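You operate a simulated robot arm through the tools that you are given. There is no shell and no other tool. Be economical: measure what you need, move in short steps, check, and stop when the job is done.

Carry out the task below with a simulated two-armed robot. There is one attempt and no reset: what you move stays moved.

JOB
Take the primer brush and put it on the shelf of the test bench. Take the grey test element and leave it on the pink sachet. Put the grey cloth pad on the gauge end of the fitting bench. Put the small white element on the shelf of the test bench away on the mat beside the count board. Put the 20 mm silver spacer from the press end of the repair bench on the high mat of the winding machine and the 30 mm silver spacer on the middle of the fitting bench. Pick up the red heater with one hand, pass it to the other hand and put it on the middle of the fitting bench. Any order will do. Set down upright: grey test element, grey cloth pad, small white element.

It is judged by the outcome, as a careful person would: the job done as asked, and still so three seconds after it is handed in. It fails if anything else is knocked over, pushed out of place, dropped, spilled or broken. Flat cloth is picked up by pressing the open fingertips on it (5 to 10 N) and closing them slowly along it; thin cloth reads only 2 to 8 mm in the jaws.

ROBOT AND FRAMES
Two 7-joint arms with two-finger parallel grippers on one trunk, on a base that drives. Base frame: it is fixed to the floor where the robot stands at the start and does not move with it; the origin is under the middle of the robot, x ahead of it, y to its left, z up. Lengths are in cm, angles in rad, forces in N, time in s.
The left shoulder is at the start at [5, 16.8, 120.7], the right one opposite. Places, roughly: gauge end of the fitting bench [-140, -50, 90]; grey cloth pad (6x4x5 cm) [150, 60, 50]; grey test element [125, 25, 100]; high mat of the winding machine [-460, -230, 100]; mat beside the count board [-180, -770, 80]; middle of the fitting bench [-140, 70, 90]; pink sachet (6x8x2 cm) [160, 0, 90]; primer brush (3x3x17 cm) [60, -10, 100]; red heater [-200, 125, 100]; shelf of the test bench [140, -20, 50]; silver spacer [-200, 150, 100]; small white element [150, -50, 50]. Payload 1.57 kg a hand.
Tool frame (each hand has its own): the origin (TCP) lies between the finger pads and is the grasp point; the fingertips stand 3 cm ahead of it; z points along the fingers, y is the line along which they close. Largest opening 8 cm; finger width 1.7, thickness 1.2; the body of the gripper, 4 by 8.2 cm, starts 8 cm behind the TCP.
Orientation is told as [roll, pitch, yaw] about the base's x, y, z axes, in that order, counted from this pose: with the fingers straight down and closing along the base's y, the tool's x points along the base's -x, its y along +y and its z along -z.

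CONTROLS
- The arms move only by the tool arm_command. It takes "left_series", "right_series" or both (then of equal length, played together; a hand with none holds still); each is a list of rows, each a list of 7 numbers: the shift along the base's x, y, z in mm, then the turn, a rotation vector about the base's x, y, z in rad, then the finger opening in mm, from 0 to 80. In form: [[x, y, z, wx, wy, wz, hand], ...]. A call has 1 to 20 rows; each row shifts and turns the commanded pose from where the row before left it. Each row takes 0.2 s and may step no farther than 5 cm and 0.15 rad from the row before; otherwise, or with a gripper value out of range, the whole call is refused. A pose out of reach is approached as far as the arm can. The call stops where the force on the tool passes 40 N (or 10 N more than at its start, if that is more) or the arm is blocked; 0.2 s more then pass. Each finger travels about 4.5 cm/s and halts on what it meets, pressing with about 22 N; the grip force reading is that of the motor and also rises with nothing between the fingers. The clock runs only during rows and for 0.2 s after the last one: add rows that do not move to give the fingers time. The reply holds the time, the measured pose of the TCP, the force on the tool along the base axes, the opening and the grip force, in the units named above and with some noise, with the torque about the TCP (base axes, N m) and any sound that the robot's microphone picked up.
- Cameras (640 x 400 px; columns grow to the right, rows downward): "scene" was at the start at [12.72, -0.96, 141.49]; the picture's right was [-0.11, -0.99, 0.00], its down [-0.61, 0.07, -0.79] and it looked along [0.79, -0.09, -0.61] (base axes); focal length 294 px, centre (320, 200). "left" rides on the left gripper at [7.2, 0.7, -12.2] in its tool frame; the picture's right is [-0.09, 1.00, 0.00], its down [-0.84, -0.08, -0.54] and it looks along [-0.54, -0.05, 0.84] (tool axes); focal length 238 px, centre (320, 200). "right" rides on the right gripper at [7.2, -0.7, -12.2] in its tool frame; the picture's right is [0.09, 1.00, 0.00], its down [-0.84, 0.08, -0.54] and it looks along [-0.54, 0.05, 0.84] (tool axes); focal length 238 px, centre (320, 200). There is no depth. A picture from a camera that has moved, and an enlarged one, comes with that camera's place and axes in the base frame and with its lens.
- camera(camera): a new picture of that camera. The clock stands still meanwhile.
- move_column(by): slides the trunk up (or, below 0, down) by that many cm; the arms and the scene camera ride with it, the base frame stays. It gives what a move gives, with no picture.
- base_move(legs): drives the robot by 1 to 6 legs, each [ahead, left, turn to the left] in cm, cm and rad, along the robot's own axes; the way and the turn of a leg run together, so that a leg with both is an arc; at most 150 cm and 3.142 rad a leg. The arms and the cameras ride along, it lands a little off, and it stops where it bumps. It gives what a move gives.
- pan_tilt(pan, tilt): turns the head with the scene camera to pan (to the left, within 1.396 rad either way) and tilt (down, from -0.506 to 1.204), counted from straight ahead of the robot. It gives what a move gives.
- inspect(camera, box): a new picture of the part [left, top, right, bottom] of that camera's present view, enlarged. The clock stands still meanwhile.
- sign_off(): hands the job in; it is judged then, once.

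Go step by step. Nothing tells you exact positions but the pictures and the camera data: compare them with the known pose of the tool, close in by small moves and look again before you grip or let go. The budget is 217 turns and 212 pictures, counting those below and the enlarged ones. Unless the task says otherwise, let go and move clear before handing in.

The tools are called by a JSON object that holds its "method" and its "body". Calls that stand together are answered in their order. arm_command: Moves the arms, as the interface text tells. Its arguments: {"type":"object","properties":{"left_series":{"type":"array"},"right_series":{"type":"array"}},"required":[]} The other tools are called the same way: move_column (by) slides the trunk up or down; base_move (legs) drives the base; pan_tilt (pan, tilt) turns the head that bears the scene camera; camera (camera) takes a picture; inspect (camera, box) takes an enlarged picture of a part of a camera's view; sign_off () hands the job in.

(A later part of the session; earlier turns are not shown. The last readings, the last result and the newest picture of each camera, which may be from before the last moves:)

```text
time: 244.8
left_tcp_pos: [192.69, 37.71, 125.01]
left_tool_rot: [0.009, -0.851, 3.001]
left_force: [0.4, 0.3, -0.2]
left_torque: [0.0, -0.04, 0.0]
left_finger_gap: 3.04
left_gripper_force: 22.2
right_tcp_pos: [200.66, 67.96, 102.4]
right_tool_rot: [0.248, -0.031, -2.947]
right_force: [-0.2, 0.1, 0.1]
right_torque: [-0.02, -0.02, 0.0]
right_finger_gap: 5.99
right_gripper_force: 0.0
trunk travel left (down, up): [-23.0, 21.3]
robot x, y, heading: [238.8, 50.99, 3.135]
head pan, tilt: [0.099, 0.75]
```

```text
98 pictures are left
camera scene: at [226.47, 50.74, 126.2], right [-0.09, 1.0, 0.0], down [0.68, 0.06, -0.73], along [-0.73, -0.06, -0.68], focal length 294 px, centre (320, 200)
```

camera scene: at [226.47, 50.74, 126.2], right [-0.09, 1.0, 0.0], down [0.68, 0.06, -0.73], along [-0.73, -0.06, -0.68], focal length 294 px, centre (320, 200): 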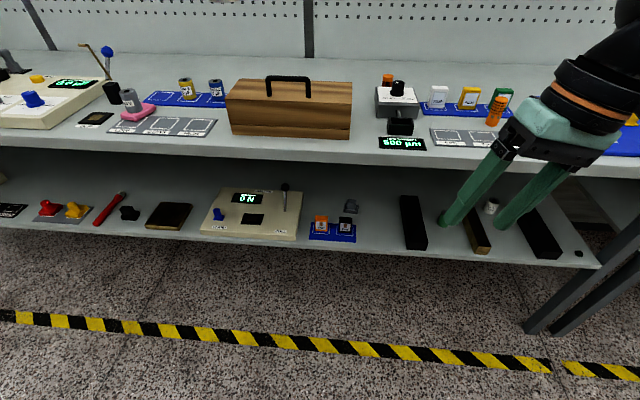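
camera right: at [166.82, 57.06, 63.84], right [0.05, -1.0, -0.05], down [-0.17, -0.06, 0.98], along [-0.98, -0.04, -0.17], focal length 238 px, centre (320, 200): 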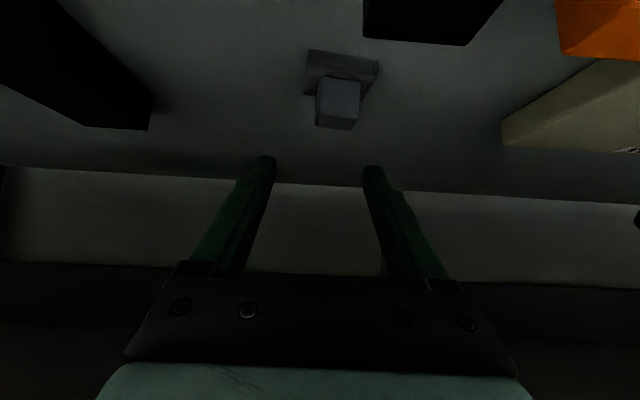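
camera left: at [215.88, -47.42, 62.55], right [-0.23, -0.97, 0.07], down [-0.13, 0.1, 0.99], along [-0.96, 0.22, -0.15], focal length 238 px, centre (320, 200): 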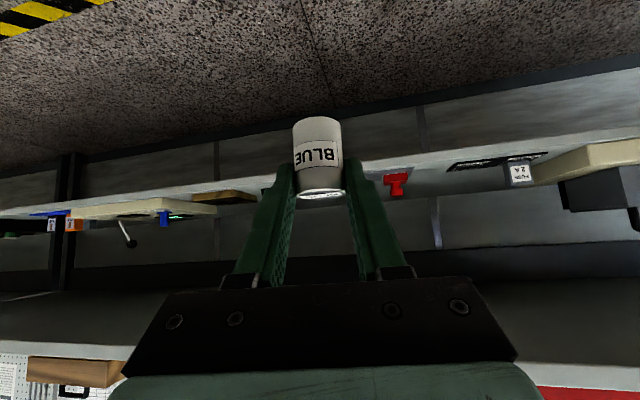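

The strip in front of the box (x≈163–173) is free. I drive 20 cm closer and lower the element over (168, 37).

{"method": "base_move", "body": {"legs": [[20, 0, 0]]}}

{"method": "arm_command", "body": {"left_series": [[0, 0, -40, 0, 0, 0, 15], [0, 0, -40, 0, 0, 0, 15], [0, 0, -40, 0, 0, 0, 15], [0, 0, -40, 0, 0, 0, 15], [0, 0, -40, 0, 0, 0, 15], [0, 0, -40, 0, 0, 0, 15], [0, 0, -20, 0, 0, 0, 15], [0, 0, 0, 0, 0, 0, 15]]}}

{"method": "camera", "body": {"camera": "scene"}}

{"method": "camera", "body": {"camera": "left"}}

```text
time: 246.4
left_tcp_pos: [172.82, 37.95, 125.05]
left_tool_rot: [0.01, -0.853, 2.999]
left_force: [-0.7, -0.1, 0.1]
left_torque: [0.01, -0.01, 0.01]
left_finger_gap: 3.02
left_gripper_force: 22.2
right_tcp_pos: [180.86, 68.12, 102.3]
right_tool_rot: [0.247, -0.031, -2.944]
right_force: [0.6, 0.0, -0.1]
right_torque: [0.02, 0.01, 0.01]
right_finger_gap: 5.99
right_gripper_force: 0.0
trunk travel left (down, up): [-23.0, 21.3]
robot x, y, heading: [218.54, 51.7, 3.128]
head pan, tilt: [0.099, 0.75]
```

```text
time: 248.2
left_tcp_pos: [172.98, 37.88, 99.12]
left_tool_rot: [0.01, -0.854, 3.001]
left_force: [0.0, 0.5, -0.8]
left_torque: [-0.01, -0.01, -0.02]
left_finger_gap: 3.04
left_gripper_force: 21.5
right_tcp_pos: [180.84, 68.12, 102.35]
right_tool_rot: [0.249, -0.032, -2.945]
right_force: [0.9, -0.4, 0.0]
right_torque: [0.0, 0.0, 0.03]
right_finger_gap: 5.98
right_gripper_force: 0.1
trunk travel left (down, up): [-23.0, 21.3]
robot x, y, heading: [218.71, 51.6, 3.133]
head pan, tilt: [0.099, 0.75]
```

```text
97 pictures are left
camera scene: at [206.6, 50.93, 126.2], right [-0.09, 1.0, 0.0], down [0.68, 0.06, -0.73], along [-0.73, -0.07, -0.68], focal length 294 px, centre (320, 200)
```

scene: 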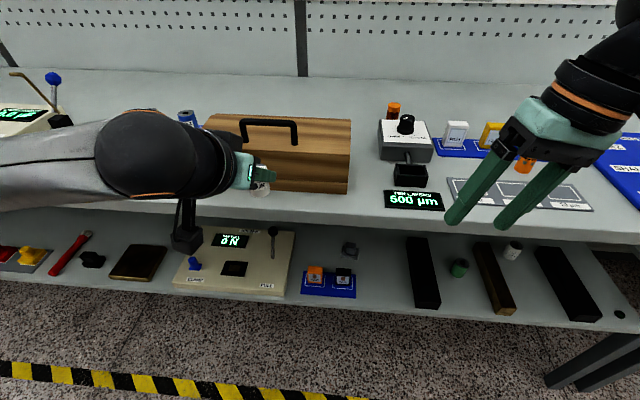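

```text
96 pictures are left
camera left: at [186.62, 35.5, 101.71], right [-0.19, -0.98, 0.08], down [-0.13, 0.1, 0.99], along [-0.97, 0.18, -0.15], focal length 238 px, centre (320, 200)
```

left: 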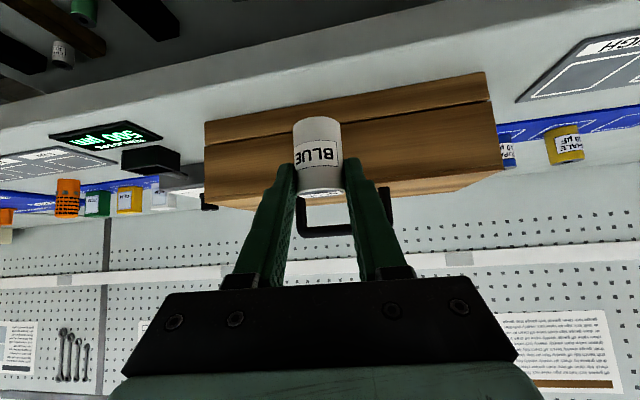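

Now forward 3.6 cm and down, feeling for contact.

{"method": "arm_command", "body": {"left_series": [[-18, 0, 0, 0, 0, 0, 15], [-18, 0, 0, 0, 0, 0, 15], [0, 0, -20, 0, 0, 0, 15], [0, 0, -20, 0, 0, 0, 15], [0, 0, -8, 0, 0, 0, 15], [0, 0, -4, 0, 0, 0, 15], [0, 0, -4, 0, 0, 0, 15], [0, 0, -3, 0, 0, 0, 15], [0, 0, 0, 0, 0, 0, 15]]}}

```text
time: 250.2
left_tcp_pos: [169.29, 37.9, 93.18]
left_tool_rot: [0.009, -0.854, 2.999]
left_force: [0.6, -0.3, -0.5]
left_torque: [-0.01, -0.01, 0.01]
left_finger_gap: 3.05
left_gripper_force: 21.3
right_tcp_pos: [180.81, 68.2, 102.44]
right_tool_rot: [0.249, -0.032, -2.945]
right_force: [0.9, -0.1, -0.2]
right_torque: [-0.03, 0.01, -0.01]
right_finger_gap: 5.99
right_gripper_force: 0.1
trunk travel left (down, up): [-23.0, 21.3]
robot x, y, heading: [218.66, 51.82, 3.131]
head pan, tilt: [0.099, 0.75]
```

{"method": "arm_command", "body": {"left_series": [[0, 0, -3, 0, 0, 0, 15], [0, 0, -3, 0, 0, 0, 15], [0, 0, -2, 0, 0, 0, 15], [0, 0, -2, 0, 0, 0, 15], [0, 0, 0, 0, 0, 0, 15]]}}

{"method": "camera", "body": {"camera": "left"}}

```text
time: 251.4
left_tcp_pos: [169.33, 37.85, 92.58]
left_tool_rot: [0.01, -0.862, 3.001]
left_force: [2.4, -1.9, 15.1]
left_torque: [0.04, 0.08, 0.01]
left_finger_gap: 3.04
left_gripper_force: 22.0
right_tcp_pos: [180.85, 68.04, 102.48]
right_tool_rot: [0.248, -0.032, -2.944]
right_force: [-0.5, -0.2, -0.3]
right_torque: [0.02, -0.01, 0.03]
right_finger_gap: 5.99
right_gripper_force: 0.1
trunk travel left (down, up): [-23.0, 21.3]
robot x, y, heading: [218.74, 51.54, 3.133]
head pan, tilt: [0.099, 0.75]
```

```text
95 pictures are left
camera left: at [183.02, 35.48, 95.03], right [-0.19, -0.98, 0.08], down [-0.12, 0.1, 0.99], along [-0.97, 0.18, -0.14], focal length 238 px, centre (320, 200)
```

left: 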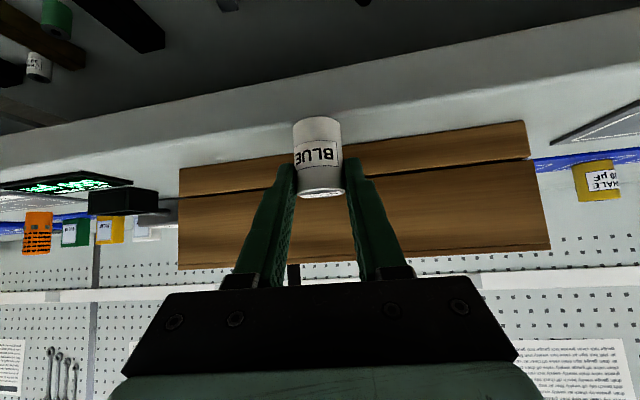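

On the surface. I relax the pressure, open slowly, and retreat backward along the tool axis.

{"method": "arm_command", "body": {"left_series": [[0, 0, 3, 0, 0, 0, 15], [0, 0, 0, 0, 0, 0, 33], [0, 0, 0, 0, 0, 0, 38], [0, 0, 0, 0, 0, 0, 46], [0, 0, 0, 0, 0, 0, 56], [0, 0, 0, 0, 0, 0, 60], [15, 0, 13, 0, 0, 0, 60], [22, 0, 20, 0, 0, 0, 60], [30, 0, 30, 0, 0, 0, 60], [30, 0, 30, 0, 0, 0, 60]]}}

{"method": "camera", "body": {"camera": "left"}}

```text
time: 253.6
left_tcp_pos: [179.14, 37.94, 101.96]
left_tool_rot: [0.011, -0.854, 3.0]
left_force: [-0.1, -0.3, -0.4]
left_torque: [-0.02, -0.02, 0.03]
left_finger_gap: 5.97
left_gripper_force: 0.0
right_tcp_pos: [180.87, 68.13, 102.38]
right_tool_rot: [0.249, -0.032, -2.944]
right_force: [1.1, 0.2, -0.1]
right_torque: [0.01, 0.01, 0.01]
right_finger_gap: 5.98
right_gripper_force: 0.1
trunk travel left (down, up): [-23.0, 21.3]
robot x, y, heading: [218.66, 51.65, 3.133]
head pan, tilt: [0.099, 0.75]
```

```text
94 pictures are left
camera left: at [192.82, 35.53, 104.45], right [-0.19, -0.98, 0.08], down [-0.13, 0.1, 0.99], along [-0.97, 0.18, -0.15], focal length 238 px, centre (320, 200)
```

left: 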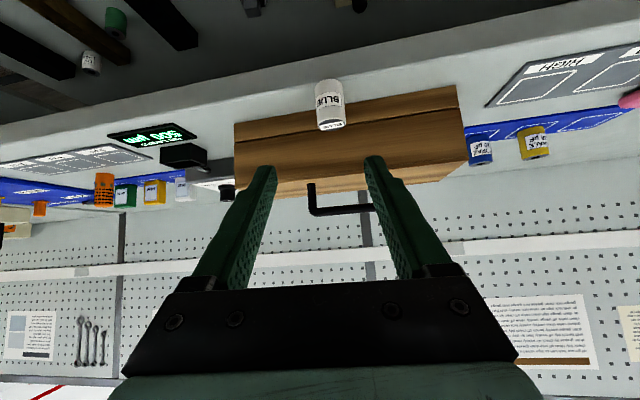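

White element stands upright at about (168, 38). Now back off, retract the right hand, lower the trunk, and line the left hand up with the pad.

{"method": "base_move", "body": {"legs": [[-22, 0, 0], [0, -17.5, 0]]}}

{"method": "arm_command", "body": {"left_series": [[-20, 0, 0, 0, 0, 0.07, 60], [-20, 0, 0, 0, 0, 0.07, 60], [-20, 0, 0, 0, 0, 0, 60], [-20, 0, 0, 0, 0, 0, 60], [0, 0, 0, 0, 0, 0, 60], [0, 0, 0, 0, 0, 0, 60]], "right_series": [[20, 0, 40, 0, 0, 0, 20], [20, 0, 40, 0, 0, 0, 20], [20, 0, 40, 0, 0, 0, 20], [20, 0, 30, 0, 0, 0, 20], [10, 0, 0, 0, 0, 0, 20], [0, 0, 0, 0, 0, 0, 20]]}}

{"method": "move_column", "body": {"by": -22.5}}

{"method": "arm_command", "body": {"left_series": [[0, 0, -40, 0, 0, 0, 60], [0, 0, -40, 0, 0, 0, 60], [0, 0, -40, 0, 0, 0, 60], [0, 0, -40, 0, 0, 0, 60], [0, 0, -25, 0, 0, 0, 60], [0, 0, 0, 0, 0, 0, 60]]}}

```text
time: 256.3
left_tcp_pos: [201.06, 55.2, 101.9]
left_tool_rot: [0.012, -0.853, 2.999]
left_force: [-0.1, 0.9, 0.3]
left_torque: [-0.02, 0.0, 0.01]
left_finger_gap: 6.02
left_gripper_force: 0.0
right_tcp_pos: [202.84, 85.34, 102.38]
right_tool_rot: [0.247, -0.032, -2.945]
right_force: [0.8, 0.6, -0.1]
right_torque: [0.03, -0.01, 0.02]
right_finger_gap: 6.0
right_gripper_force: 0.0
trunk travel left (down, up): [-23.0, 21.3]
robot x, y, heading: [240.76, 68.83, 3.134]
head pan, tilt: [0.099, 0.75]
```

```text
time: 257.7
left_tcp_pos: [193.19, 54.98, 101.87]
left_tool_rot: [0.011, -0.853, 3.138]
left_force: [0.7, 0.2, -0.5]
left_torque: [-0.02, -0.02, 0.0]
left_finger_gap: 5.96
left_gripper_force: 0.1
right_tcp_pos: [211.84, 85.34, 117.44]
right_tool_rot: [0.248, -0.031, -2.945]
right_force: [0.4, 0.9, -0.1]
right_torque: [0.0, -0.01, -0.02]
right_finger_gap: 2.0
right_gripper_force: 0.1
trunk travel left (down, up): [-23.0, 21.3]
robot x, y, heading: [240.83, 68.61, 3.134]
head pan, tilt: [0.099, 0.75]
```

```text
time: 260.1
left_tcp_pos: [193.07, 55.08, 79.34]
left_tool_rot: [0.01, -0.853, 3.142]
left_force: [0.7, -0.1, 0.3]
left_torque: [0.02, 0.01, 0.01]
left_finger_gap: 5.98
left_gripper_force: 0.1
right_tcp_pos: [211.81, 85.29, 95.08]
right_tool_rot: [0.248, -0.031, -2.944]
right_force: [-1.0, 0.5, 0.4]
right_torque: [-0.01, 0.01, 0.02]
right_finger_gap: 1.99
right_gripper_force: 0.0
trunk travel left (down, up): [-0.5, 43.8]
robot x, y, heading: [240.66, 68.65, 3.136]
head pan, tilt: [0.099, 0.75]
```

```text
time: 261.5
left_tcp_pos: [193.23, 55.08, 60.78]
left_tool_rot: [0.011, -0.855, 3.14]
left_force: [-0.4, 0.3, 0.0]
left_torque: [0.01, -0.04, -0.05]
left_finger_gap: 5.99
left_gripper_force: 0.0
right_tcp_pos: [211.91, 85.24, 94.93]
right_tool_rot: [0.248, -0.033, -2.944]
right_force: [0.3, 0.8, 0.8]
right_torque: [-0.01, 0.01, -0.03]
right_finger_gap: 2.02
right_gripper_force: 0.1
trunk travel left (down, up): [-0.5, 43.8]
robot x, y, heading: [240.61, 68.83, 3.13]
head pan, tilt: [0.099, 0.75]
```

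The left hand is at the pad's y and z≈61. I drive 30 cm in and extend over the TAB.

{"method": "base_move", "body": {"legs": [[30, 0, 0]]}}

{"method": "arm_command", "body": {"left_series": [[-25, 0, 0, 0, 0, 0, 60], [-25, 0, 0, 0, 0, 0, 60], [-25, 0, 0, 0, 0, 0, 60], [-20, 0, 0, 0, 0, 0, 60], [0, 0, 0, 0, 0, 0, 60]]}}

{"method": "camera", "body": {"camera": "left"}}

{"method": "camera", "body": {"camera": "scene"}}

```text
time: 263.6
left_tcp_pos: [163.42, 55.34, 60.95]
left_tool_rot: [0.011, -0.852, -3.141]
left_force: [0.9, 0.1, 0.7]
left_torque: [0.01, 0.0, -0.01]
left_finger_gap: 6.01
left_gripper_force: 0.0
right_tcp_pos: [181.98, 85.39, 94.98]
right_tool_rot: [0.249, -0.03, -2.945]
right_force: [-0.1, -0.5, 0.2]
right_torque: [-0.01, 0.02, -0.03]
right_finger_gap: 1.99
right_gripper_force: 0.1
trunk travel left (down, up): [-0.5, 43.8]
robot x, y, heading: [211.14, 68.97, 3.134]
head pan, tilt: [0.099, 0.75]
```

```text
time: 264.8
left_tcp_pos: [153.83, 55.37, 60.95]
left_tool_rot: [0.011, -0.854, 3.141]
left_force: [0.1, -0.1, 0.6]
left_torque: [-0.04, 0.0, 0.02]
left_finger_gap: 6.01
left_gripper_force: 0.1
right_tcp_pos: [181.9, 85.44, 94.99]
right_tool_rot: [0.248, -0.033, -2.946]
right_force: [0.0, -0.8, -0.3]
right_torque: [0.0, 0.01, 0.01]
right_finger_gap: 1.99
right_gripper_force: 0.1
trunk travel left (down, up): [-0.5, 43.8]
robot x, y, heading: [211.0, 68.78, 3.131]
head pan, tilt: [0.099, 0.75]
```

```text
93 pictures are left
camera left: at [167.79, 54.81, 63.48], right [-0.05, -1.0, 0.08], down [-0.14, 0.08, 0.99], along [-0.99, 0.04, -0.15], focal length 238 px, centre (320, 200)
```

left: 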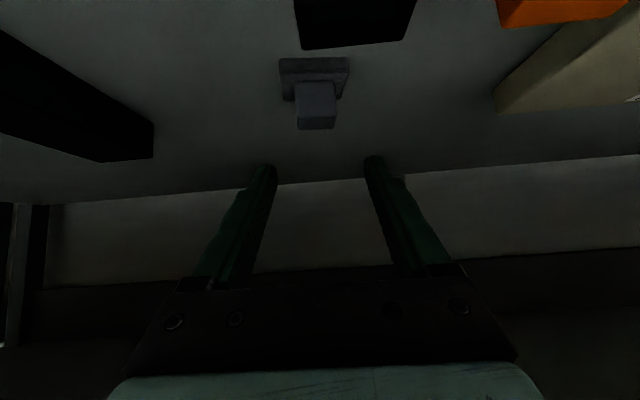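

```text
92 pictures are left
camera scene: at [198.73, 68.38, 103.7], right [-0.09, 1.0, 0.0], down [0.68, 0.06, -0.73], along [-0.73, -0.07, -0.68], focal length 294 px, centre (320, 200)
```

scene: 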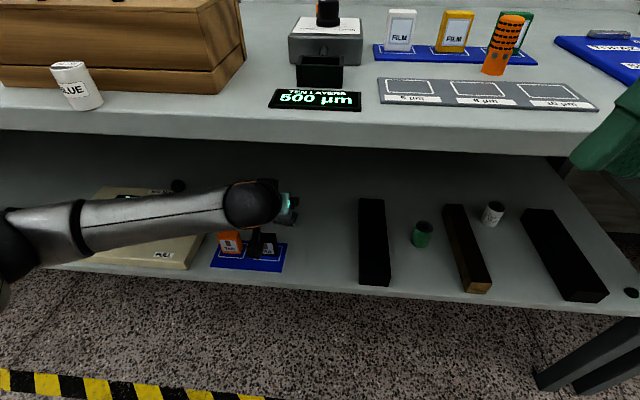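

The pad's grip is centred (151.2, 55.3). I lower onto it with the fingertips around the grip block.

{"method": "arm_command", "body": {"left_series": [[-8, 0, -10, 0, 0, 0, 55], [0, 0, -15, 0, 0, 0, 55], [0, 0, -15, 0, 0, 0, 55], [0, 0, -8, 0, 0, 0, 55], [0, 0, -4, 0, 0, 0, 55], [0, 0, 0, 0, 0, 0, 55]]}}

{"method": "camera", "body": {"camera": "left"}}

```text
time: 266.2
left_tcp_pos: [153.17, 55.36, 55.59]
left_tool_rot: [0.01, -0.853, -3.142]
left_force: [0.8, -1.1, 0.8]
left_torque: [0.01, -0.03, 0.0]
left_finger_gap: 5.49
left_gripper_force: 0.0
right_tcp_pos: [181.93, 85.51, 95.01]
right_tool_rot: [0.248, -0.031, -2.944]
right_force: [1.3, 0.1, 0.7]
right_torque: [0.0, -0.01, 0.0]
right_finger_gap: 1.97
right_gripper_force: 0.1
trunk travel left (down, up): [-0.5, 43.8]
robot x, y, heading: [210.85, 69.28, 3.129]
head pan, tilt: [0.099, 0.75]
```

```text
91 pictures are left
camera left: at [167.0, 54.84, 58.19], right [-0.05, -1.0, 0.08], down [-0.14, 0.08, 0.99], along [-0.99, 0.04, -0.15], focal length 238 px, centre (320, 200)
```

left: 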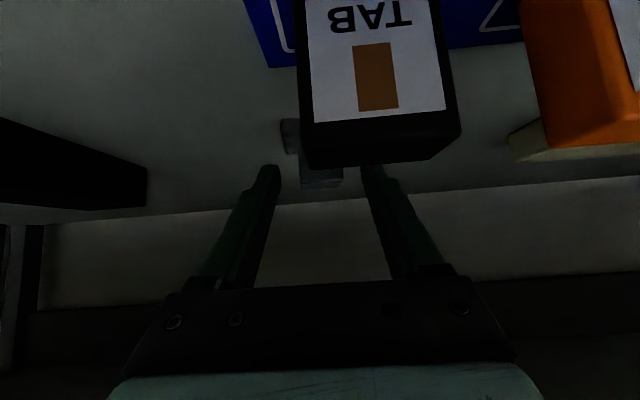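

The grip block is centred between the fingertips and the TAB is clear. I close.

{"method": "arm_command", "body": {"left_series": [[0, 0, 0, 0, 0, 0, 45], [0, 0, 0, 0, 0, 0, 36], [0, 0, 0, 0, 0, 0, 28], [0, 0, 0, 0, 0, 0, 20], [0, 0, 0, 0, 0, 0, 10], [0, 0, 0, 0, 0, 0, 10]]}}

```text
time: 267.6
left_tcp_pos: [153.04, 55.29, 55.73]
left_tool_rot: [0.011, -0.854, -3.143]
left_force: [0.7, -0.2, 0.8]
left_torque: [0.04, 0.04, -0.03]
left_finger_gap: 3.11
left_gripper_force: 21.9
right_tcp_pos: [182.03, 85.53, 95.0]
right_tool_rot: [0.249, -0.031, -2.946]
right_force: [0.3, -0.5, 0.4]
right_torque: [0.0, -0.03, 0.03]
right_finger_gap: 2.0
right_gripper_force: 0.0
trunk travel left (down, up): [-0.5, 43.8]
robot x, y, heading: [210.9, 69.05, 3.134]
head pan, tilt: [0.099, 0.75]
```

Gripped at 3.1 cm. I lift it 8 cm clear of the TAB, withdraw, and check.

{"method": "arm_command", "body": {"left_series": [[0, 0, 15, 0, 0, 0, 10], [0, 0, 20, 0, 0, 0, 10], [0, 0, 20, 0, 0, 0, 10], [0, 0, 15, 0, 0, 0, 10], [25, 0, 0, 0, 0, 0, 10], [30, 0, 0, 0, 0, 0, 10], [30, 0, 0, 0, 0, 0, 10], [0, 0, 0, 0, 0, 0, 10]]}}

{"method": "base_move", "body": {"legs": [[-35, 0, 0]]}}

{"method": "camera", "body": {"camera": "left"}}

{"method": "camera", "body": {"camera": "scene"}}

```text
time: 269.4
left_tcp_pos: [161.56, 55.32, 62.73]
left_tool_rot: [0.01, -0.852, -3.141]
left_force: [-0.2, 0.5, 0.6]
left_torque: [-0.03, -0.01, 0.01]
left_finger_gap: 3.1
left_gripper_force: 21.8
right_tcp_pos: [182.0, 85.59, 94.97]
right_tool_rot: [0.247, -0.033, -2.945]
right_force: [0.4, 1.2, -0.4]
right_torque: [0.03, -0.01, 0.0]
right_finger_gap: 2.01
right_gripper_force: 0.1
trunk travel left (down, up): [-0.5, 43.8]
robot x, y, heading: [210.58, 68.69, 3.13]
head pan, tilt: [0.099, 0.75]
```

```text
time: 271.6
left_tcp_pos: [196.32, 55.12, 62.73]
left_tool_rot: [0.011, -0.854, 3.139]
left_force: [0.3, 0.7, -1.2]
left_torque: [-0.01, -0.03, -0.03]
left_finger_gap: 3.09
left_gripper_force: 22.2
right_tcp_pos: [216.73, 85.28, 94.95]
right_tool_rot: [0.248, -0.032, -2.947]
right_force: [-0.2, 1.2, -0.6]
right_torque: [0.02, 0.02, -0.01]
right_finger_gap: 2.01
right_gripper_force: 0.1
trunk travel left (down, up): [-0.5, 43.8]
robot x, y, heading: [245.99, 69.07, 3.129]
head pan, tilt: [0.099, 0.75]
```

```text
90 pictures are left
camera left: at [210.12, 54.6, 65.22], right [-0.05, -1.0, 0.08], down [-0.14, 0.08, 0.99], along [-0.99, 0.04, -0.15], focal length 238 px, centre (320, 200)
```

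left: 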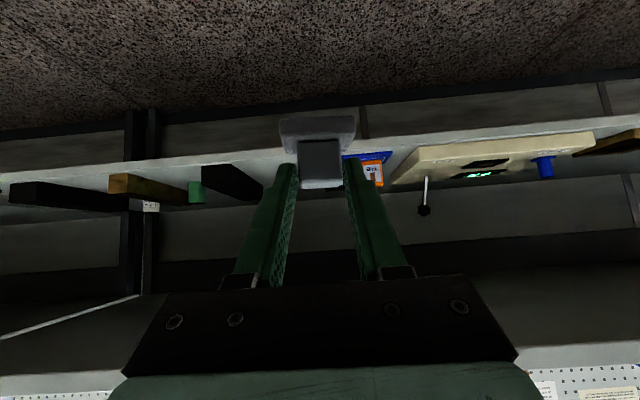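

```text
89 pictures are left
camera scene: at [233.49, 68.06, 103.7], right [-0.09, 1.0, 0.0], down [0.68, 0.06, -0.73], along [-0.73, -0.06, -0.68], focal length 294 px, centre (320, 200)
```

scene: 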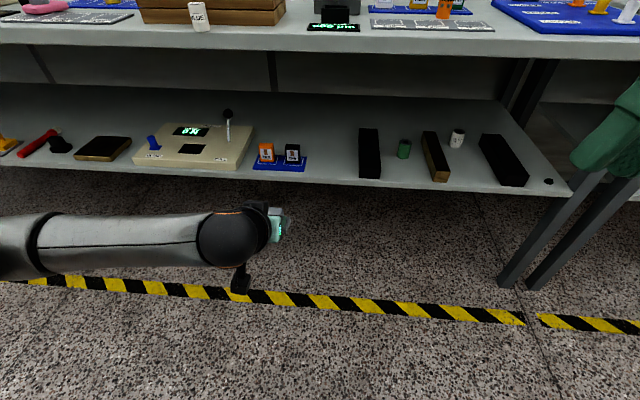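

Pad secured. Now I raise the trunk, square up the right hand, draw the left hand in, and go to pick the white element from the bench top.

{"method": "move_column", "body": {"by": 34}}

{"method": "arm_command", "body": {"left_series": [[30, 0, 25, 0, -0.08, 0, 10], [30, 0, 25, 0, -0.08, 0, 10], [30, 0, 25, 0, -0.08, 0, 10], [30, 0, 25, 0, -0.08, 0, 10], [20, 0, 20, 0, -0.08, 0, 10], [0, 0, 0, 0, 0, 0, 10]], "right_series": [[-20, 0, 0, 0.121, 0.024, 0, 60], [-20, 0, 0, 0.121, 0.024, 0, 60], [-20, 0, 0, 0, 0, -0.1, 60], [-20, 0, -20, 0, 0, -0.1, 60], [-20, 0, -20, 0, 0, 0, 60], [0, 0, 0, 0, 0, 0, 60]]}}

{"method": "base_move", "body": {"legs": [[0, 46, 0], [36, 0, 0]]}}

{"method": "camera", "body": {"camera": "right"}}

{"method": "camera", "body": {"camera": "scene"}}

```text
time: 274.9
left_tcp_pos: [196.07, 55.02, 96.65]
left_tool_rot: [0.01, -0.851, 3.139]
left_force: [0.2, 1.4, -0.6]
left_torque: [0.02, -0.02, 0.02]
left_finger_gap: 3.1
left_gripper_force: 22.4
right_tcp_pos: [216.6, 85.24, 129.0]
right_tool_rot: [0.248, -0.032, -2.946]
right_force: [0.5, 0.7, 0.0]
right_torque: [0.01, -0.01, -0.01]
right_finger_gap: 2.0
right_gripper_force: 0.0
trunk travel left (down, up): [-34.5, 9.8]
robot x, y, heading: [245.7, 68.95, 3.13]
head pan, tilt: [0.099, 0.75]
```

```text
time: 276.4
left_tcp_pos: [210.38, 55.16, 108.65]
left_tool_rot: [0.01, -0.453, 3.141]
left_force: [0.3, 0.4, 0.1]
left_torque: [0.05, 0.03, 0.01]
left_finger_gap: 3.13
left_gripper_force: 22.5
right_tcp_pos: [206.75, 85.3, 125.13]
right_tool_rot: [0.003, -0.029, -3.139]
right_force: [0.0, -0.1, 0.3]
right_torque: [0.01, -0.04, -0.01]
right_finger_gap: 6.01
right_gripper_force: 0.0
trunk travel left (down, up): [-34.5, 9.8]
robot x, y, heading: [245.48, 68.65, 3.125]
head pan, tilt: [0.099, 0.75]
```

```text
time: 281.1
left_tcp_pos: [173.39, 8.9, 108.7]
left_tool_rot: [0.012, -0.454, 3.142]
left_force: [0.5, -0.1, -2.0]
left_torque: [0.0, -0.05, -0.02]
left_finger_gap: 3.12
left_gripper_force: 21.4
right_tcp_pos: [169.73, 39.05, 125.12]
right_tool_rot: [0.002, -0.029, -3.136]
right_force: [-0.6, -0.1, -0.3]
right_torque: [0.01, -0.03, 0.0]
right_finger_gap: 5.99
right_gripper_force: 0.1
trunk travel left (down, up): [-34.5, 9.8]
robot x, y, heading: [208.74, 22.73, 3.135]
head pan, tilt: [0.099, 0.75]
```

```text
88 pictures are left
camera right: at [177.25, 39.86, 137.06], right [0.1, -1.0, 0.0], down [-0.82, -0.08, 0.57], along [-0.56, -0.05, -0.82], focal length 238 px, centre (320, 200)
```

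right: 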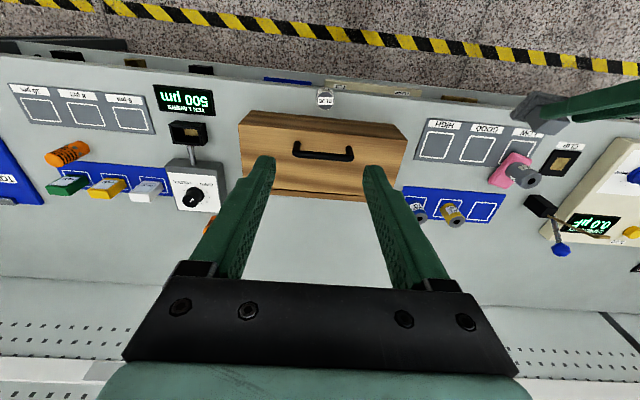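

```text
87 pictures are left
camera scene: at [196.52, 21.93, 137.69], right [-0.09, 1.0, 0.0], down [0.68, 0.06, -0.73], along [-0.73, -0.07, -0.68], focal length 294 px, centre (320, 200)
```

scene: 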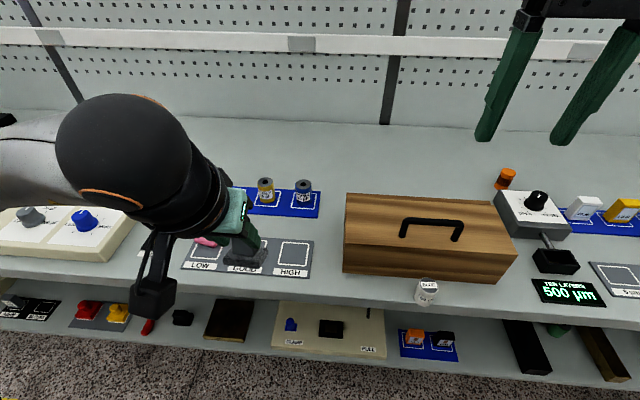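

White element at (168.2, 38.2). I lower the right hand over it, stopping a little above to check.

{"method": "arm_command", "body": {"right_series": [[-15, -8, 0, 0, 0, 0, 60], [0, 0, -40, 0, 0.03, 0, 60], [0, 0, -40, 0, 0, 0, 60], [0, 0, -40, 0, 0, 0, 60], [0, 0, -40, 0, 0, 0, 60], [0, 0, -40, 0, 0, 0, 60], [0, 0, -40, 0, 0, 0, 60], [0, 0, 0, 0, 0, 0, 60]]}}

{"method": "camera", "body": {"camera": "right"}}

```text
time: 282.9
left_tcp_pos: [173.53, 8.91, 108.65]
left_tool_rot: [0.011, -0.455, 3.142]
left_force: [-0.1, 0.2, -0.2]
left_torque: [0.04, -0.04, 0.02]
left_finger_gap: 3.1
left_gripper_force: 22.0
right_tcp_pos: [168.73, 39.08, 100.74]
right_tool_rot: [0.003, -0.063, -3.136]
right_force: [0.0, 1.3, -0.7]
right_torque: [0.0, 0.0, 0.01]
right_finger_gap: 6.0
right_gripper_force: 0.0
right hand out of reach, approached as far as the arm can: row 1
trunk travel left (down, up): [-34.5, 9.8]
robot x, y, heading: [208.87, 22.39, 3.13]
head pan, tilt: [0.099, 0.75]
```

```text
86 pictures are left
camera right: at [176.55, 39.85, 112.59], right [0.1, -1.0, 0.0], down [-0.8, -0.08, 0.59], along [-0.59, -0.05, -0.81], focal length 238 px, centre (320, 200)
```

right: 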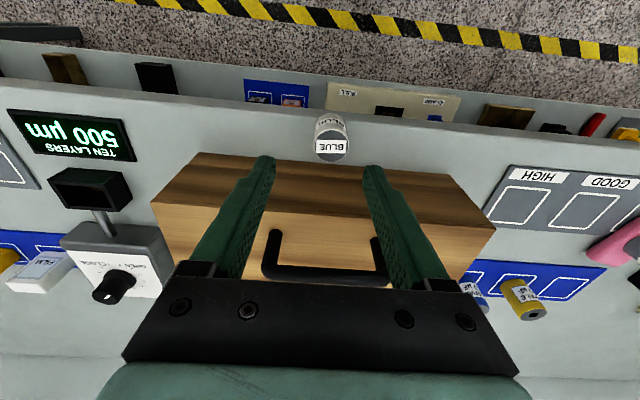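

Need -0.9 cm in y; I sidestep the base and lower the rest, then close.

{"method": "base_move", "body": {"legs": [[0, 0.9, 0]]}}

{"method": "arm_command", "body": {"right_series": [[-3, 0, -30, 0, 0, 0, 60], [0, 0, -30, 0, 0, 0, 60], [0, 0, -22, 0, 0, 0, 60], [0, 0, 0, 0, 0, 0, 50], [0, 0, 0, 0, 0, 0, 42], [0, 0, 0, 0, 0, 0, 34], [0, 0, 0, 0, 0, 0, 25], [0, 0, 0, 0, 0, 0, 15], [0, 0, 0, 0, 0, 0, 15]]}}

{"method": "camera", "body": {"camera": "right"}}

```text
time: 283.6
left_tcp_pos: [173.44, 8.07, 108.7]
left_tool_rot: [0.01, -0.453, 3.142]
left_force: [-0.4, 1.1, -0.8]
left_torque: [0.03, -0.01, 0.0]
left_finger_gap: 3.11
left_gripper_force: 21.8
right_tcp_pos: [168.71, 38.2, 100.71]
right_tool_rot: [0.001, -0.061, -3.138]
right_force: [0.0, 0.0, 0.7]
right_torque: [0.0, 0.02, -0.01]
right_finger_gap: 6.0
right_gripper_force: 0.0
trunk travel left (down, up): [-34.5, 9.8]
robot x, y, heading: [208.7, 21.66, 3.13]
head pan, tilt: [0.099, 0.75]
```

```text
time: 285.6
left_tcp_pos: [173.32, 8.03, 108.71]
left_tool_rot: [0.011, -0.455, 3.141]
left_force: [-0.1, -0.1, -0.9]
left_torque: [0.03, -0.03, -0.02]
left_finger_gap: 3.1
left_gripper_force: 21.8
right_tcp_pos: [168.31, 38.16, 92.49]
right_tool_rot: [0.003, -0.062, -3.137]
right_force: [0.2, -0.7, 0.3]
right_torque: [0.02, 0.0, -0.02]
right_finger_gap: 3.02
right_gripper_force: 22.6
trunk travel left (down, up): [-34.5, 9.8]
robot x, y, heading: [208.45, 21.75, 3.133]
head pan, tilt: [0.099, 0.75]
```

```text
85 pictures are left
camera right: at [176.16, 38.99, 104.41], right [0.1, -1.0, 0.0], down [-0.8, -0.08, 0.59], along [-0.59, -0.05, -0.81], focal length 238 px, centre (320, 200)
```

right: 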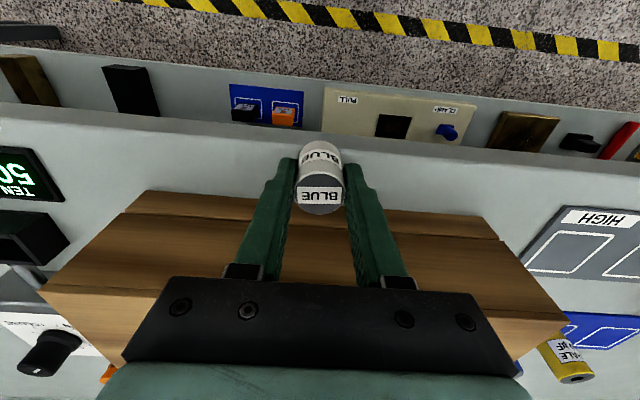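

White element held. I lift it, back off and drive round the left end of the benches to the fitting bench side.

{"method": "arm_command", "body": {"right_series": [[0, 0, 20, 0, 0, 0, 15], [0, 0, 40, 0, 0, 0, 15], [0, 0, 40, 0, 0, 0, 15], [20, 0, 30, 0, 0, 0, 15], [20, 0, 0, 0, 0, 0, 15]]}}

{"method": "base_move", "body": {"legs": [[-25, 0, 0], [0, 0, -1.562], [150, 0, 0], [150, 0, 0], [115, 0, 0]]}}

{"method": "base_move", "body": {"legs": [[0, 0, 1.571], [150, 0, 0], [135, 0, 0]]}}

{"method": "pan_tilt", "body": {"pan": 0.7, "tilt": 0.3}}

{"method": "camera", "body": {"camera": "scene"}}

```text
time: 286.8
left_tcp_pos: [173.38, 8.22, 108.67]
left_tool_rot: [0.01, -0.452, 3.142]
left_force: [0.9, 0.3, -0.3]
left_torque: [-0.02, -0.02, -0.04]
left_finger_gap: 3.1
left_gripper_force: 21.5
right_tcp_pos: [172.4, 38.21, 105.71]
right_tool_rot: [0.002, -0.062, -3.136]
right_force: [0.1, 0.6, -0.8]
right_torque: [-0.01, 0.01, -0.03]
right_finger_gap: 3.03
right_gripper_force: 21.6
trunk travel left (down, up): [-34.5, 9.8]
robot x, y, heading: [208.58, 21.89, 3.125]
head pan, tilt: [0.099, 0.75]
```

```text
time: 311.9
left_tcp_pos: [220.17, 471.46, 108.73]
left_tool_rot: [0.011, -0.454, 1.584]
left_force: [0.3, -0.7, -0.2]
left_torque: [-0.02, 0.0, 0.01]
left_finger_gap: 3.1
left_gripper_force: 22.1
right_tcp_pos: [250.3, 472.93, 105.67]
right_tool_rot: [0.001, -0.059, 1.591]
right_force: [-0.3, 0.4, -0.6]
right_torque: [0.01, -0.02, 0.03]
right_finger_gap: 3.03
right_gripper_force: 21.8
trunk travel left (down, up): [-34.5, 9.8]
robot x, y, heading: [234.34, 436.87, 1.573]
head pan, tilt: [0.099, 0.75]
```

```text
time: 329.7
left_tcp_pos: [-88.53, 420.06, 108.69]
left_tool_rot: [0.011, -0.454, -3.129]
left_force: [-0.1, -0.4, -0.6]
left_torque: [0.0, 0.03, 0.0]
left_finger_gap: 3.09
left_gripper_force: 22.2
right_tcp_pos: [-90.16, 450.07, 105.61]
right_tool_rot: [0.001, -0.062, -3.124]
right_force: [-0.2, -0.4, 0.1]
right_torque: [0.0, -0.01, -0.02]
right_finger_gap: 3.03
right_gripper_force: 21.5
trunk travel left (down, up): [-34.5, 9.8]
robot x, y, heading: [-53.72, 434.29, -3.138]
head pan, tilt: [0.099, 0.75]
```

```text
time: 330.7
left_tcp_pos: [-88.68, 420.0, 108.65]
left_tool_rot: [0.01, -0.453, -3.128]
left_force: [0.3, -0.5, 0.4]
left_torque: [0.01, 0.0, 0.0]
left_finger_gap: 3.09
left_gripper_force: 22.6
right_tcp_pos: [-90.07, 450.14, 105.51]
right_tool_rot: [0.002, -0.06, -3.124]
right_force: [-0.5, -0.1, -0.7]
right_torque: [0.01, -0.01, 0.01]
right_finger_gap: 3.05
right_gripper_force: 22.2
trunk travel left (down, up): [-34.5, 9.8]
robot x, y, heading: [-53.54, 434.01, -3.137]
head pan, tilt: [0.7, 0.3]
```

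```text
84 pictures are left
camera scene: at [-64.55, 428.11, 141.73], right [-0.65, 0.76, 0.0], down [0.23, 0.19, -0.96], along [-0.73, -0.62, -0.3], focal length 294 px, centre (320, 200)
```

scene: 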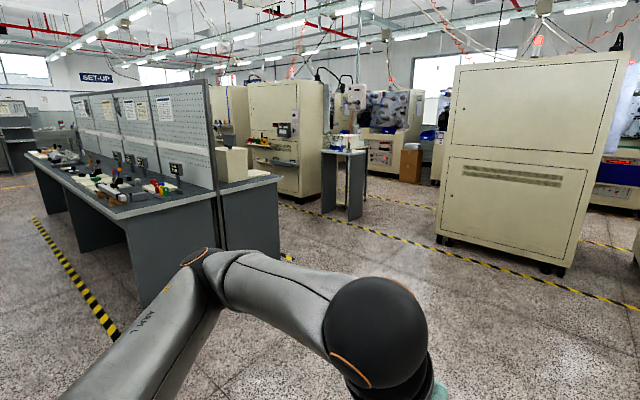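

The fitting bench is the left row, its front at x≈-100 facing the aisle. I drive down the aisle to about y = -35 and face it.

{"method": "base_move", "body": {"legs": [[0, 0, 1.567], [150, 0, 0], [150, 0, 0], [150, 0, 0], [20, 0, 0], [0, 0, -1.571]]}}

{"method": "pan_tilt", "body": {"pan": 0.0, "tilt": 0.6}}

{"method": "camera", "body": {"camera": "scene"}}

```text
time: 361.1
left_tcp_pos: [-91.23, -51.25, 108.47]
left_tool_rot: [0.011, -0.455, -3.127]
left_force: [0.1, 0.8, -0.5]
left_torque: [0.0, -0.05, 0.01]
left_finger_gap: 3.08
left_gripper_force: 22.2
right_tcp_pos: [-92.67, -21.23, 105.51]
right_tool_rot: [0.002, -0.061, -3.124]
right_force: [-0.5, -0.1, 0.2]
right_torque: [0.01, 0.02, 0.02]
right_finger_gap: 3.05
right_gripper_force: 22.1
trunk travel left (down, up): [-34.5, 9.8]
robot x, y, heading: [-56.11, -36.97, -3.133]
head pan, tilt: [0.7, 0.3]
```

```text
time: 362.1
left_tcp_pos: [-91.26, -51.19, 108.66]
left_tool_rot: [0.011, -0.454, -3.128]
left_force: [-0.7, -0.1, -0.8]
left_torque: [-0.02, 0.01, -0.01]
left_finger_gap: 3.1
left_gripper_force: 21.8
right_tcp_pos: [-92.73, -21.29, 105.41]
right_tool_rot: [0.001, -0.061, -3.123]
right_force: [-0.5, -0.5, 0.7]
right_torque: [-0.02, 0.01, 0.0]
right_finger_gap: 3.02
right_gripper_force: 21.7
trunk travel left (down, up): [-34.5, 9.8]
robot x, y, heading: [-56.16, -37.16, -3.133]
head pan, tilt: [0.0, 0.6]
```

```text
83 pictures are left
camera scene: at [-68.84, -37.14, 138.99], right [-0.01, 1.0, 0.0], down [0.56, 0.0, -0.83], along [-0.83, 0.0, -0.56], focal length 294 px, centre (320, 200)
```

scene: 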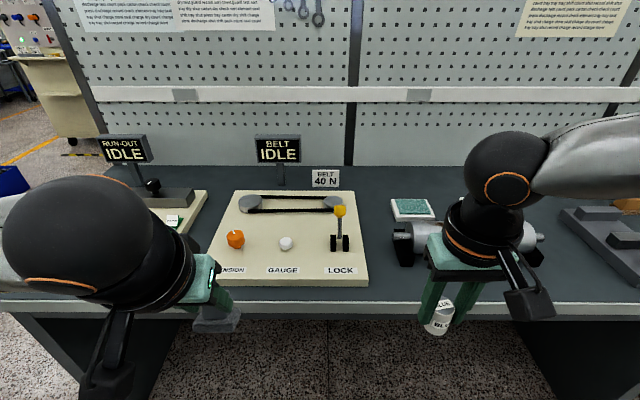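

I see the belt board with gauge at the gauge end. I look further left for the free surface there.

{"method": "pan_tilt", "body": {"pan": 0.55, "tilt": 0.6}}

{"method": "camera", "body": {"camera": "scene"}}

{"method": "pan_tilt", "body": {"pan": -0.5, "tilt": 0.6}}

{"method": "camera", "body": {"camera": "scene"}}

```text
time: 363.1
left_tcp_pos: [-91.24, -51.14, 108.61]
left_tool_rot: [0.009, -0.454, -3.127]
left_force: [0.5, 0.3, -0.8]
left_torque: [0.02, 0.02, 0.03]
left_finger_gap: 3.07
left_gripper_force: 23.0
right_tcp_pos: [-92.7, -21.15, 105.69]
right_tool_rot: [0.002, -0.06, -3.122]
right_force: [0.0, 1.0, 0.2]
right_torque: [0.01, 0.02, 0.0]
right_finger_gap: 3.04
right_gripper_force: 22.2
trunk travel left (down, up): [-34.5, 9.8]
robot x, y, heading: [-56.28, -37.0, -3.14]
head pan, tilt: [0.55, 0.6]
```

```text
82 pictures are left
camera scene: at [-67.52, -41.74, 138.99], right [-0.53, 0.85, 0.0], down [0.48, 0.3, -0.83], along [-0.7, -0.43, -0.56], focal length 294 px, centre (320, 200)
```

scene: 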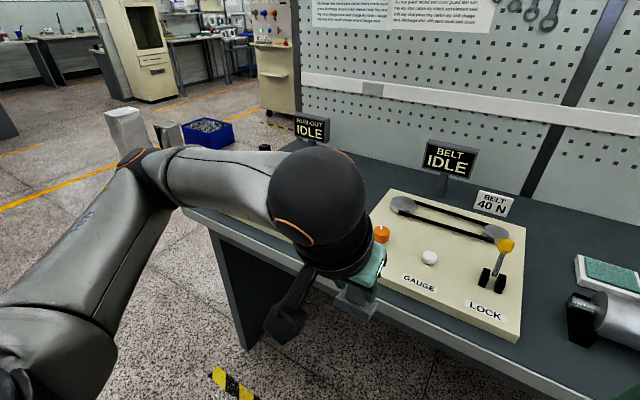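

```text
time: 364.4
left_tcp_pos: [-91.19, -51.26, 108.63]
left_tool_rot: [0.011, -0.453, -3.128]
left_force: [-0.5, -0.9, -0.4]
left_torque: [-0.02, -0.02, 0.02]
left_finger_gap: 3.12
left_gripper_force: 21.6
right_tcp_pos: [-92.66, -21.16, 105.59]
right_tool_rot: [0.003, -0.06, -3.122]
right_force: [0.6, -0.3, -0.3]
right_torque: [-0.02, 0.02, 0.0]
right_finger_gap: 3.04
right_gripper_force: 21.8
trunk travel left (down, up): [-34.5, 9.8]
robot x, y, heading: [-56.17, -37.37, -3.136]
head pan, tilt: [-0.499, 0.6]
```

```text
81 pictures are left
camera scene: at [-67.78, -32.91, 138.99], right [0.47, 0.88, 0.0], down [0.5, -0.27, -0.83], along [-0.73, 0.39, -0.56], focal length 294 px, centre (320, 200)
```

scene: 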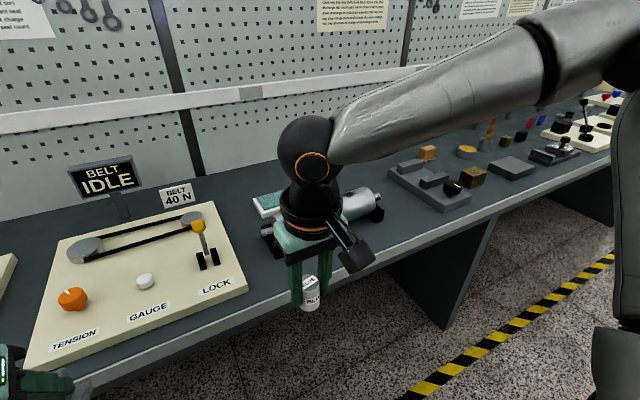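

There is a free strip right of the belt board, about y -27…-17, x≈-133. I reposition so the left hand lines up there, restore the pad's level attitude and look from above.

{"method": "base_move", "body": {"legs": [[0, -29, 0], [8, 0, 0]]}}

{"method": "arm_command", "body": {"left_series": [[-25, 0, 0, 0, 0.134, 0, 10], [-25, 0, 0, 0, 0.134, 0, 10], [-25, 0, 0, 0, 0.132, 0, 10], [-25, 0, 0, 0, 0, 0, 10], [-25, 0, 0, 0, 0, 0, 10], [-25, 0, 0, 0, 0, 0, 10], [0, 0, 0, 0, 0, 0, 10]], "right_series": [[0, 0, 20, 0, 0, 0, 15], [0, 0, 20, 0, 0, 0, 15], [0, 0, 20, 0, 0, 0, 15], [0, 0, 20, 0, 0, 0, 15], [0, 0, 0, 0, 0, 0, 15], [0, 0, 0, 0, 0, 0, 15], [0, 0, 0, 0, 0, 0, 15]]}}

{"method": "camera", "body": {"camera": "left"}}

{"method": "pan_tilt", "body": {"pan": 0.2, "tilt": 0.7}}

{"method": "camera", "body": {"camera": "scene"}}

```text
time: 367.1
left_tcp_pos: [-99.38, -22.12, 108.66]
left_tool_rot: [0.011, -0.454, -3.127]
left_force: [-0.1, 0.0, -0.9]
left_torque: [0.03, -0.02, 0.02]
left_finger_gap: 3.08
left_gripper_force: 21.7
right_tcp_pos: [-100.97, 8.09, 105.61]
right_tool_rot: [-0.001, -0.06, -3.124]
right_force: [-0.8, 0.6, -0.3]
right_torque: [0.04, -0.02, 0.0]
right_finger_gap: 3.03
right_gripper_force: 21.6
trunk travel left (down, up): [-34.5, 9.8]
robot x, y, heading: [-64.32, -8.02, -3.134]
head pan, tilt: [-0.499, 0.6]
```

```text
time: 368.7
left_tcp_pos: [-114.3, -21.98, 108.59]
left_tool_rot: [0.002, -0.854, -3.121]
left_force: [-0.1, -0.2, -0.5]
left_torque: [-0.05, -0.04, 0.01]
left_finger_gap: 3.08
left_gripper_force: 21.8
right_tcp_pos: [-100.74, 7.83, 113.6]
right_tool_rot: [0.001, -0.061, -3.122]
right_force: [-0.2, -0.8, -0.9]
right_torque: [0.01, -0.05, 0.0]
right_finger_gap: 3.05
right_gripper_force: 21.7
trunk travel left (down, up): [-34.5, 9.8]
robot x, y, heading: [-64.47, -7.89, -3.135]
head pan, tilt: [-0.499, 0.6]
```

```text
80 pictures are left
camera left: at [-100.33, -22.39, 111.24], right [-0.04, -1.0, 0.07], down [-0.14, 0.08, 0.99], along [-0.99, 0.03, -0.15], focal length 238 px, centre (320, 200)
```

left: 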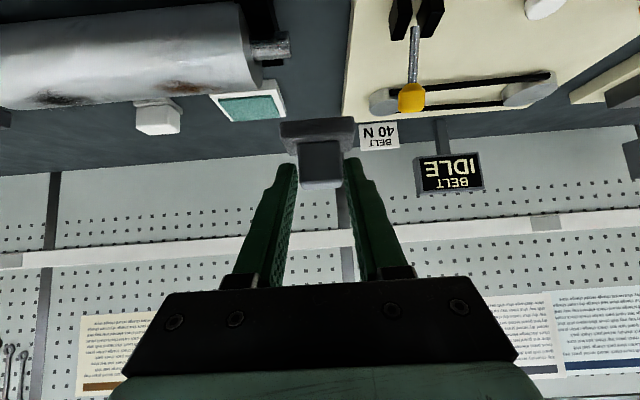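

```text
time: 369.8
left_tcp_pos: [-114.27, -22.13, 108.53]
left_tool_rot: [0.001, -0.852, -3.122]
left_force: [0.7, 0.0, -1.1]
left_torque: [0.02, -0.01, 0.0]
left_finger_gap: 3.09
left_gripper_force: 22.0
right_tcp_pos: [-100.82, 7.92, 113.5]
right_tool_rot: [-0.001, -0.061, -3.122]
right_force: [-0.1, 0.3, -0.3]
right_torque: [0.01, 0.0, 0.02]
right_finger_gap: 3.02
right_gripper_force: 21.9
trunk travel left (down, up): [-34.5, 9.8]
robot x, y, heading: [-63.75, -8.13, -3.135]
head pan, tilt: [0.201, 0.7]
```

```text
79 pictures are left
camera scene: at [-76.42, -9.68, 138.13], right [-0.2, 0.98, 0.0], down [0.63, 0.13, -0.76], along [-0.75, -0.16, -0.64], focal length 294 px, centre (320, 200)
```

scene: 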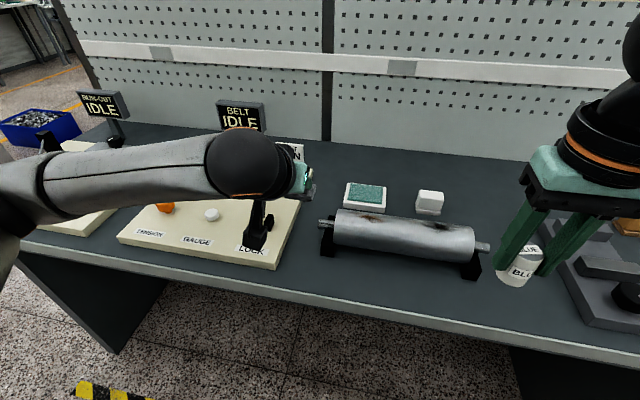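

Free strip confirmed: centre about (-134,-21.5) between board and tray. I drive in 17.5 cm and lower to just above.

{"method": "base_move", "body": {"legs": [[17.6, 0, 0]]}}

{"method": "arm_command", "body": {"left_series": [[0, 0, -30, 0, 0, 0, 10], [0, 0, -30, 0, 0, 0, 10], [0, 0, -30, 0, 0, 0, 10], [0, 0, -25, 0, 0, 0, 10], [0, 0, 0, 0, 0, 0, 10]]}}

{"method": "camera", "body": {"camera": "left"}}

{"method": "inspect", "body": {"camera": "scene", "box": [200, 130, 440, 280]}}

```text
time: 371.2
left_tcp_pos: [-131.99, -22.13, 108.71]
left_tool_rot: [0.001, -0.853, -3.123]
left_force: [-1.1, -0.2, -0.5]
left_torque: [-0.04, -0.03, -0.04]
left_finger_gap: 3.1
left_gripper_force: 22.0
right_tcp_pos: [-118.51, 7.88, 113.53]
right_tool_rot: [-0.001, -0.059, -3.123]
right_force: [-0.4, 0.1, -0.6]
right_torque: [0.02, -0.04, 0.01]
right_finger_gap: 3.03
right_gripper_force: 21.5
trunk travel left (down, up): [-34.5, 9.8]
robot x, y, heading: [-81.78, -8.15, -3.138]
head pan, tilt: [0.201, 0.7]
```

```text
time: 372.4
left_tcp_pos: [-131.86, -21.99, 97.15]
left_tool_rot: [0.0, -0.854, -3.123]
left_force: [1.1, 0.0, -1.5]
left_torque: [0.02, 0.0, -0.01]
left_finger_gap: 3.1
left_gripper_force: 22.0
right_tcp_pos: [-118.5, 7.81, 113.59]
right_tool_rot: [0.002, -0.062, -3.122]
right_force: [-0.1, -0.3, 1.0]
right_torque: [-0.01, -0.01, 0.0]
right_finger_gap: 3.05
right_gripper_force: 22.1
trunk travel left (down, up): [-34.5, 9.8]
robot x, y, heading: [-81.82, -7.99, -3.133]
head pan, tilt: [0.201, 0.7]
```

```text
78 pictures are left
camera left: at [-117.92, -22.46, 99.71], right [-0.04, -1.0, 0.07], down [-0.14, 0.07, 0.99], along [-0.99, 0.03, -0.15], focal length 238 px, centre (320, 200)
```

left: 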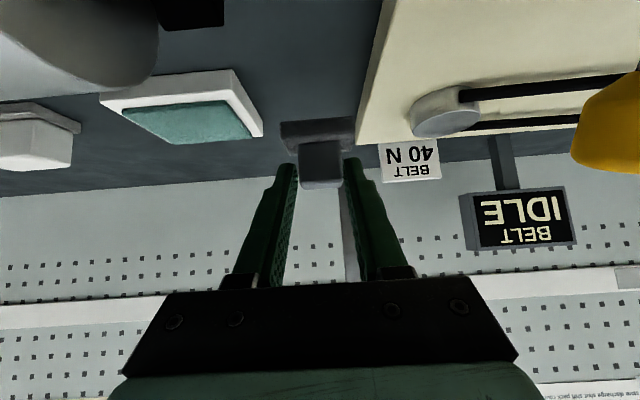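

```text
2.67 times, centred on (320, 205) of scene
camera zoom: at [-94.03, -9.77, 138.13], right [-0.2, 0.98, 0.0], down [0.63, 0.13, -0.76], along [-0.75, -0.16, -0.64], focal length 784 px, centre (320, 187)
```

zoom: 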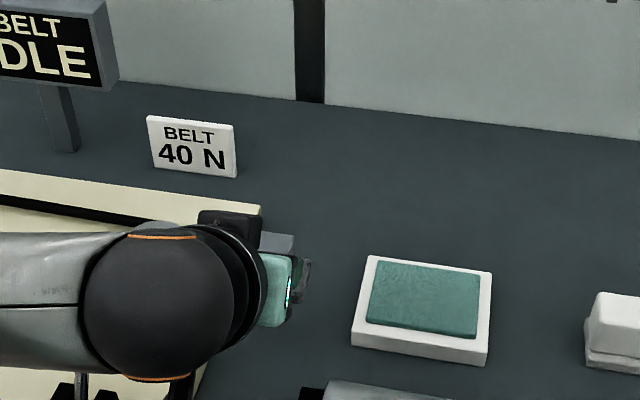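

Margins are fine; I shift 0.7 cm toward the tray side and lower to contact.

{"method": "arm_command", "body": {"left_series": [[0, 7, 0, 0, 0, 0, 10], [0, 0, -12, 0, 0, 0, 10], [0, 0, -8, 0, 0, 0, 10], [0, 0, -4, 0, 0, 0, 10], [0, 0, -3, 0, 0, 0, 10], [0, 0, -3, 0, 0, 0, 10], [0, 0, 0, 0, 0, 0, 10]]}}

```text
time: 374.0
left_tcp_pos: [-131.8, -21.45, 94.25]
left_tool_rot: [0.002, -0.853, -3.122]
left_force: [-0.2, 0.5, -1.6]
left_torque: [-0.01, -0.02, -0.04]
left_finger_gap: 3.07
left_gripper_force: 22.0
right_tcp_pos: [-118.39, 7.9, 113.57]
right_tool_rot: [0.0, -0.061, -3.121]
right_force: [-0.7, 0.1, 0.2]
right_torque: [0.03, 0.01, 0.04]
right_finger_gap: 3.08
right_gripper_force: 21.9
trunk travel left (down, up): [-34.5, 9.8]
robot x, y, heading: [-81.88, -8.29, -3.131]
head pan, tilt: [0.201, 0.7]
```

{"method": "arm_command", "body": {"left_series": [[0, 0, -3, 0, 0, 0, 10], [0, 0, -2, 0, 0, 0, 10], [0, 0, -2, 0, 0, 0, 10], [0, 0, 0, 0, 0, 0, 10]]}}

{"method": "camera", "body": {"camera": "left"}}

```text
time: 375.0
left_tcp_pos: [-131.8, -21.5, 93.63]
left_tool_rot: [0.002, -0.852, -3.123]
left_force: [0.8, 0.8, -0.2]
left_torque: [-0.01, -0.02, 0.0]
left_finger_gap: 3.09
left_gripper_force: 22.1
right_tcp_pos: [-118.36, 7.93, 113.44]
right_tool_rot: [0.001, -0.061, -3.12]
right_force: [0.1, 0.2, -0.6]
right_torque: [0.01, 0.01, -0.03]
right_finger_gap: 3.05
right_gripper_force: 22.0
trunk travel left (down, up): [-34.5, 9.8]
robot x, y, heading: [-81.73, -8.03, -3.133]
head pan, tilt: [0.201, 0.7]
```

```text
76 pictures are left
camera left: at [-117.93, -21.74, 96.06], right [-0.04, -1.0, 0.07], down [-0.14, 0.08, 0.99], along [-0.99, 0.03, -0.15], focal length 238 px, centre (320, 200)
```

left: 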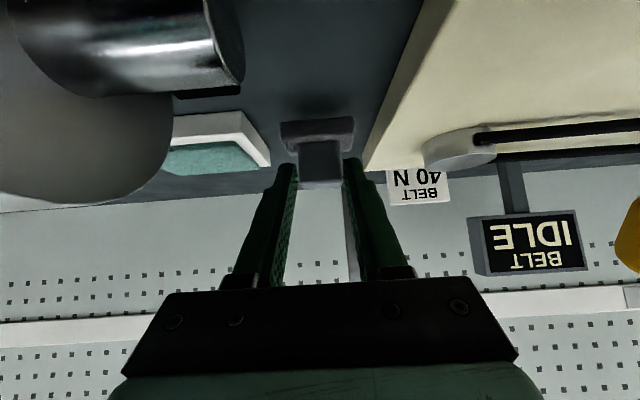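

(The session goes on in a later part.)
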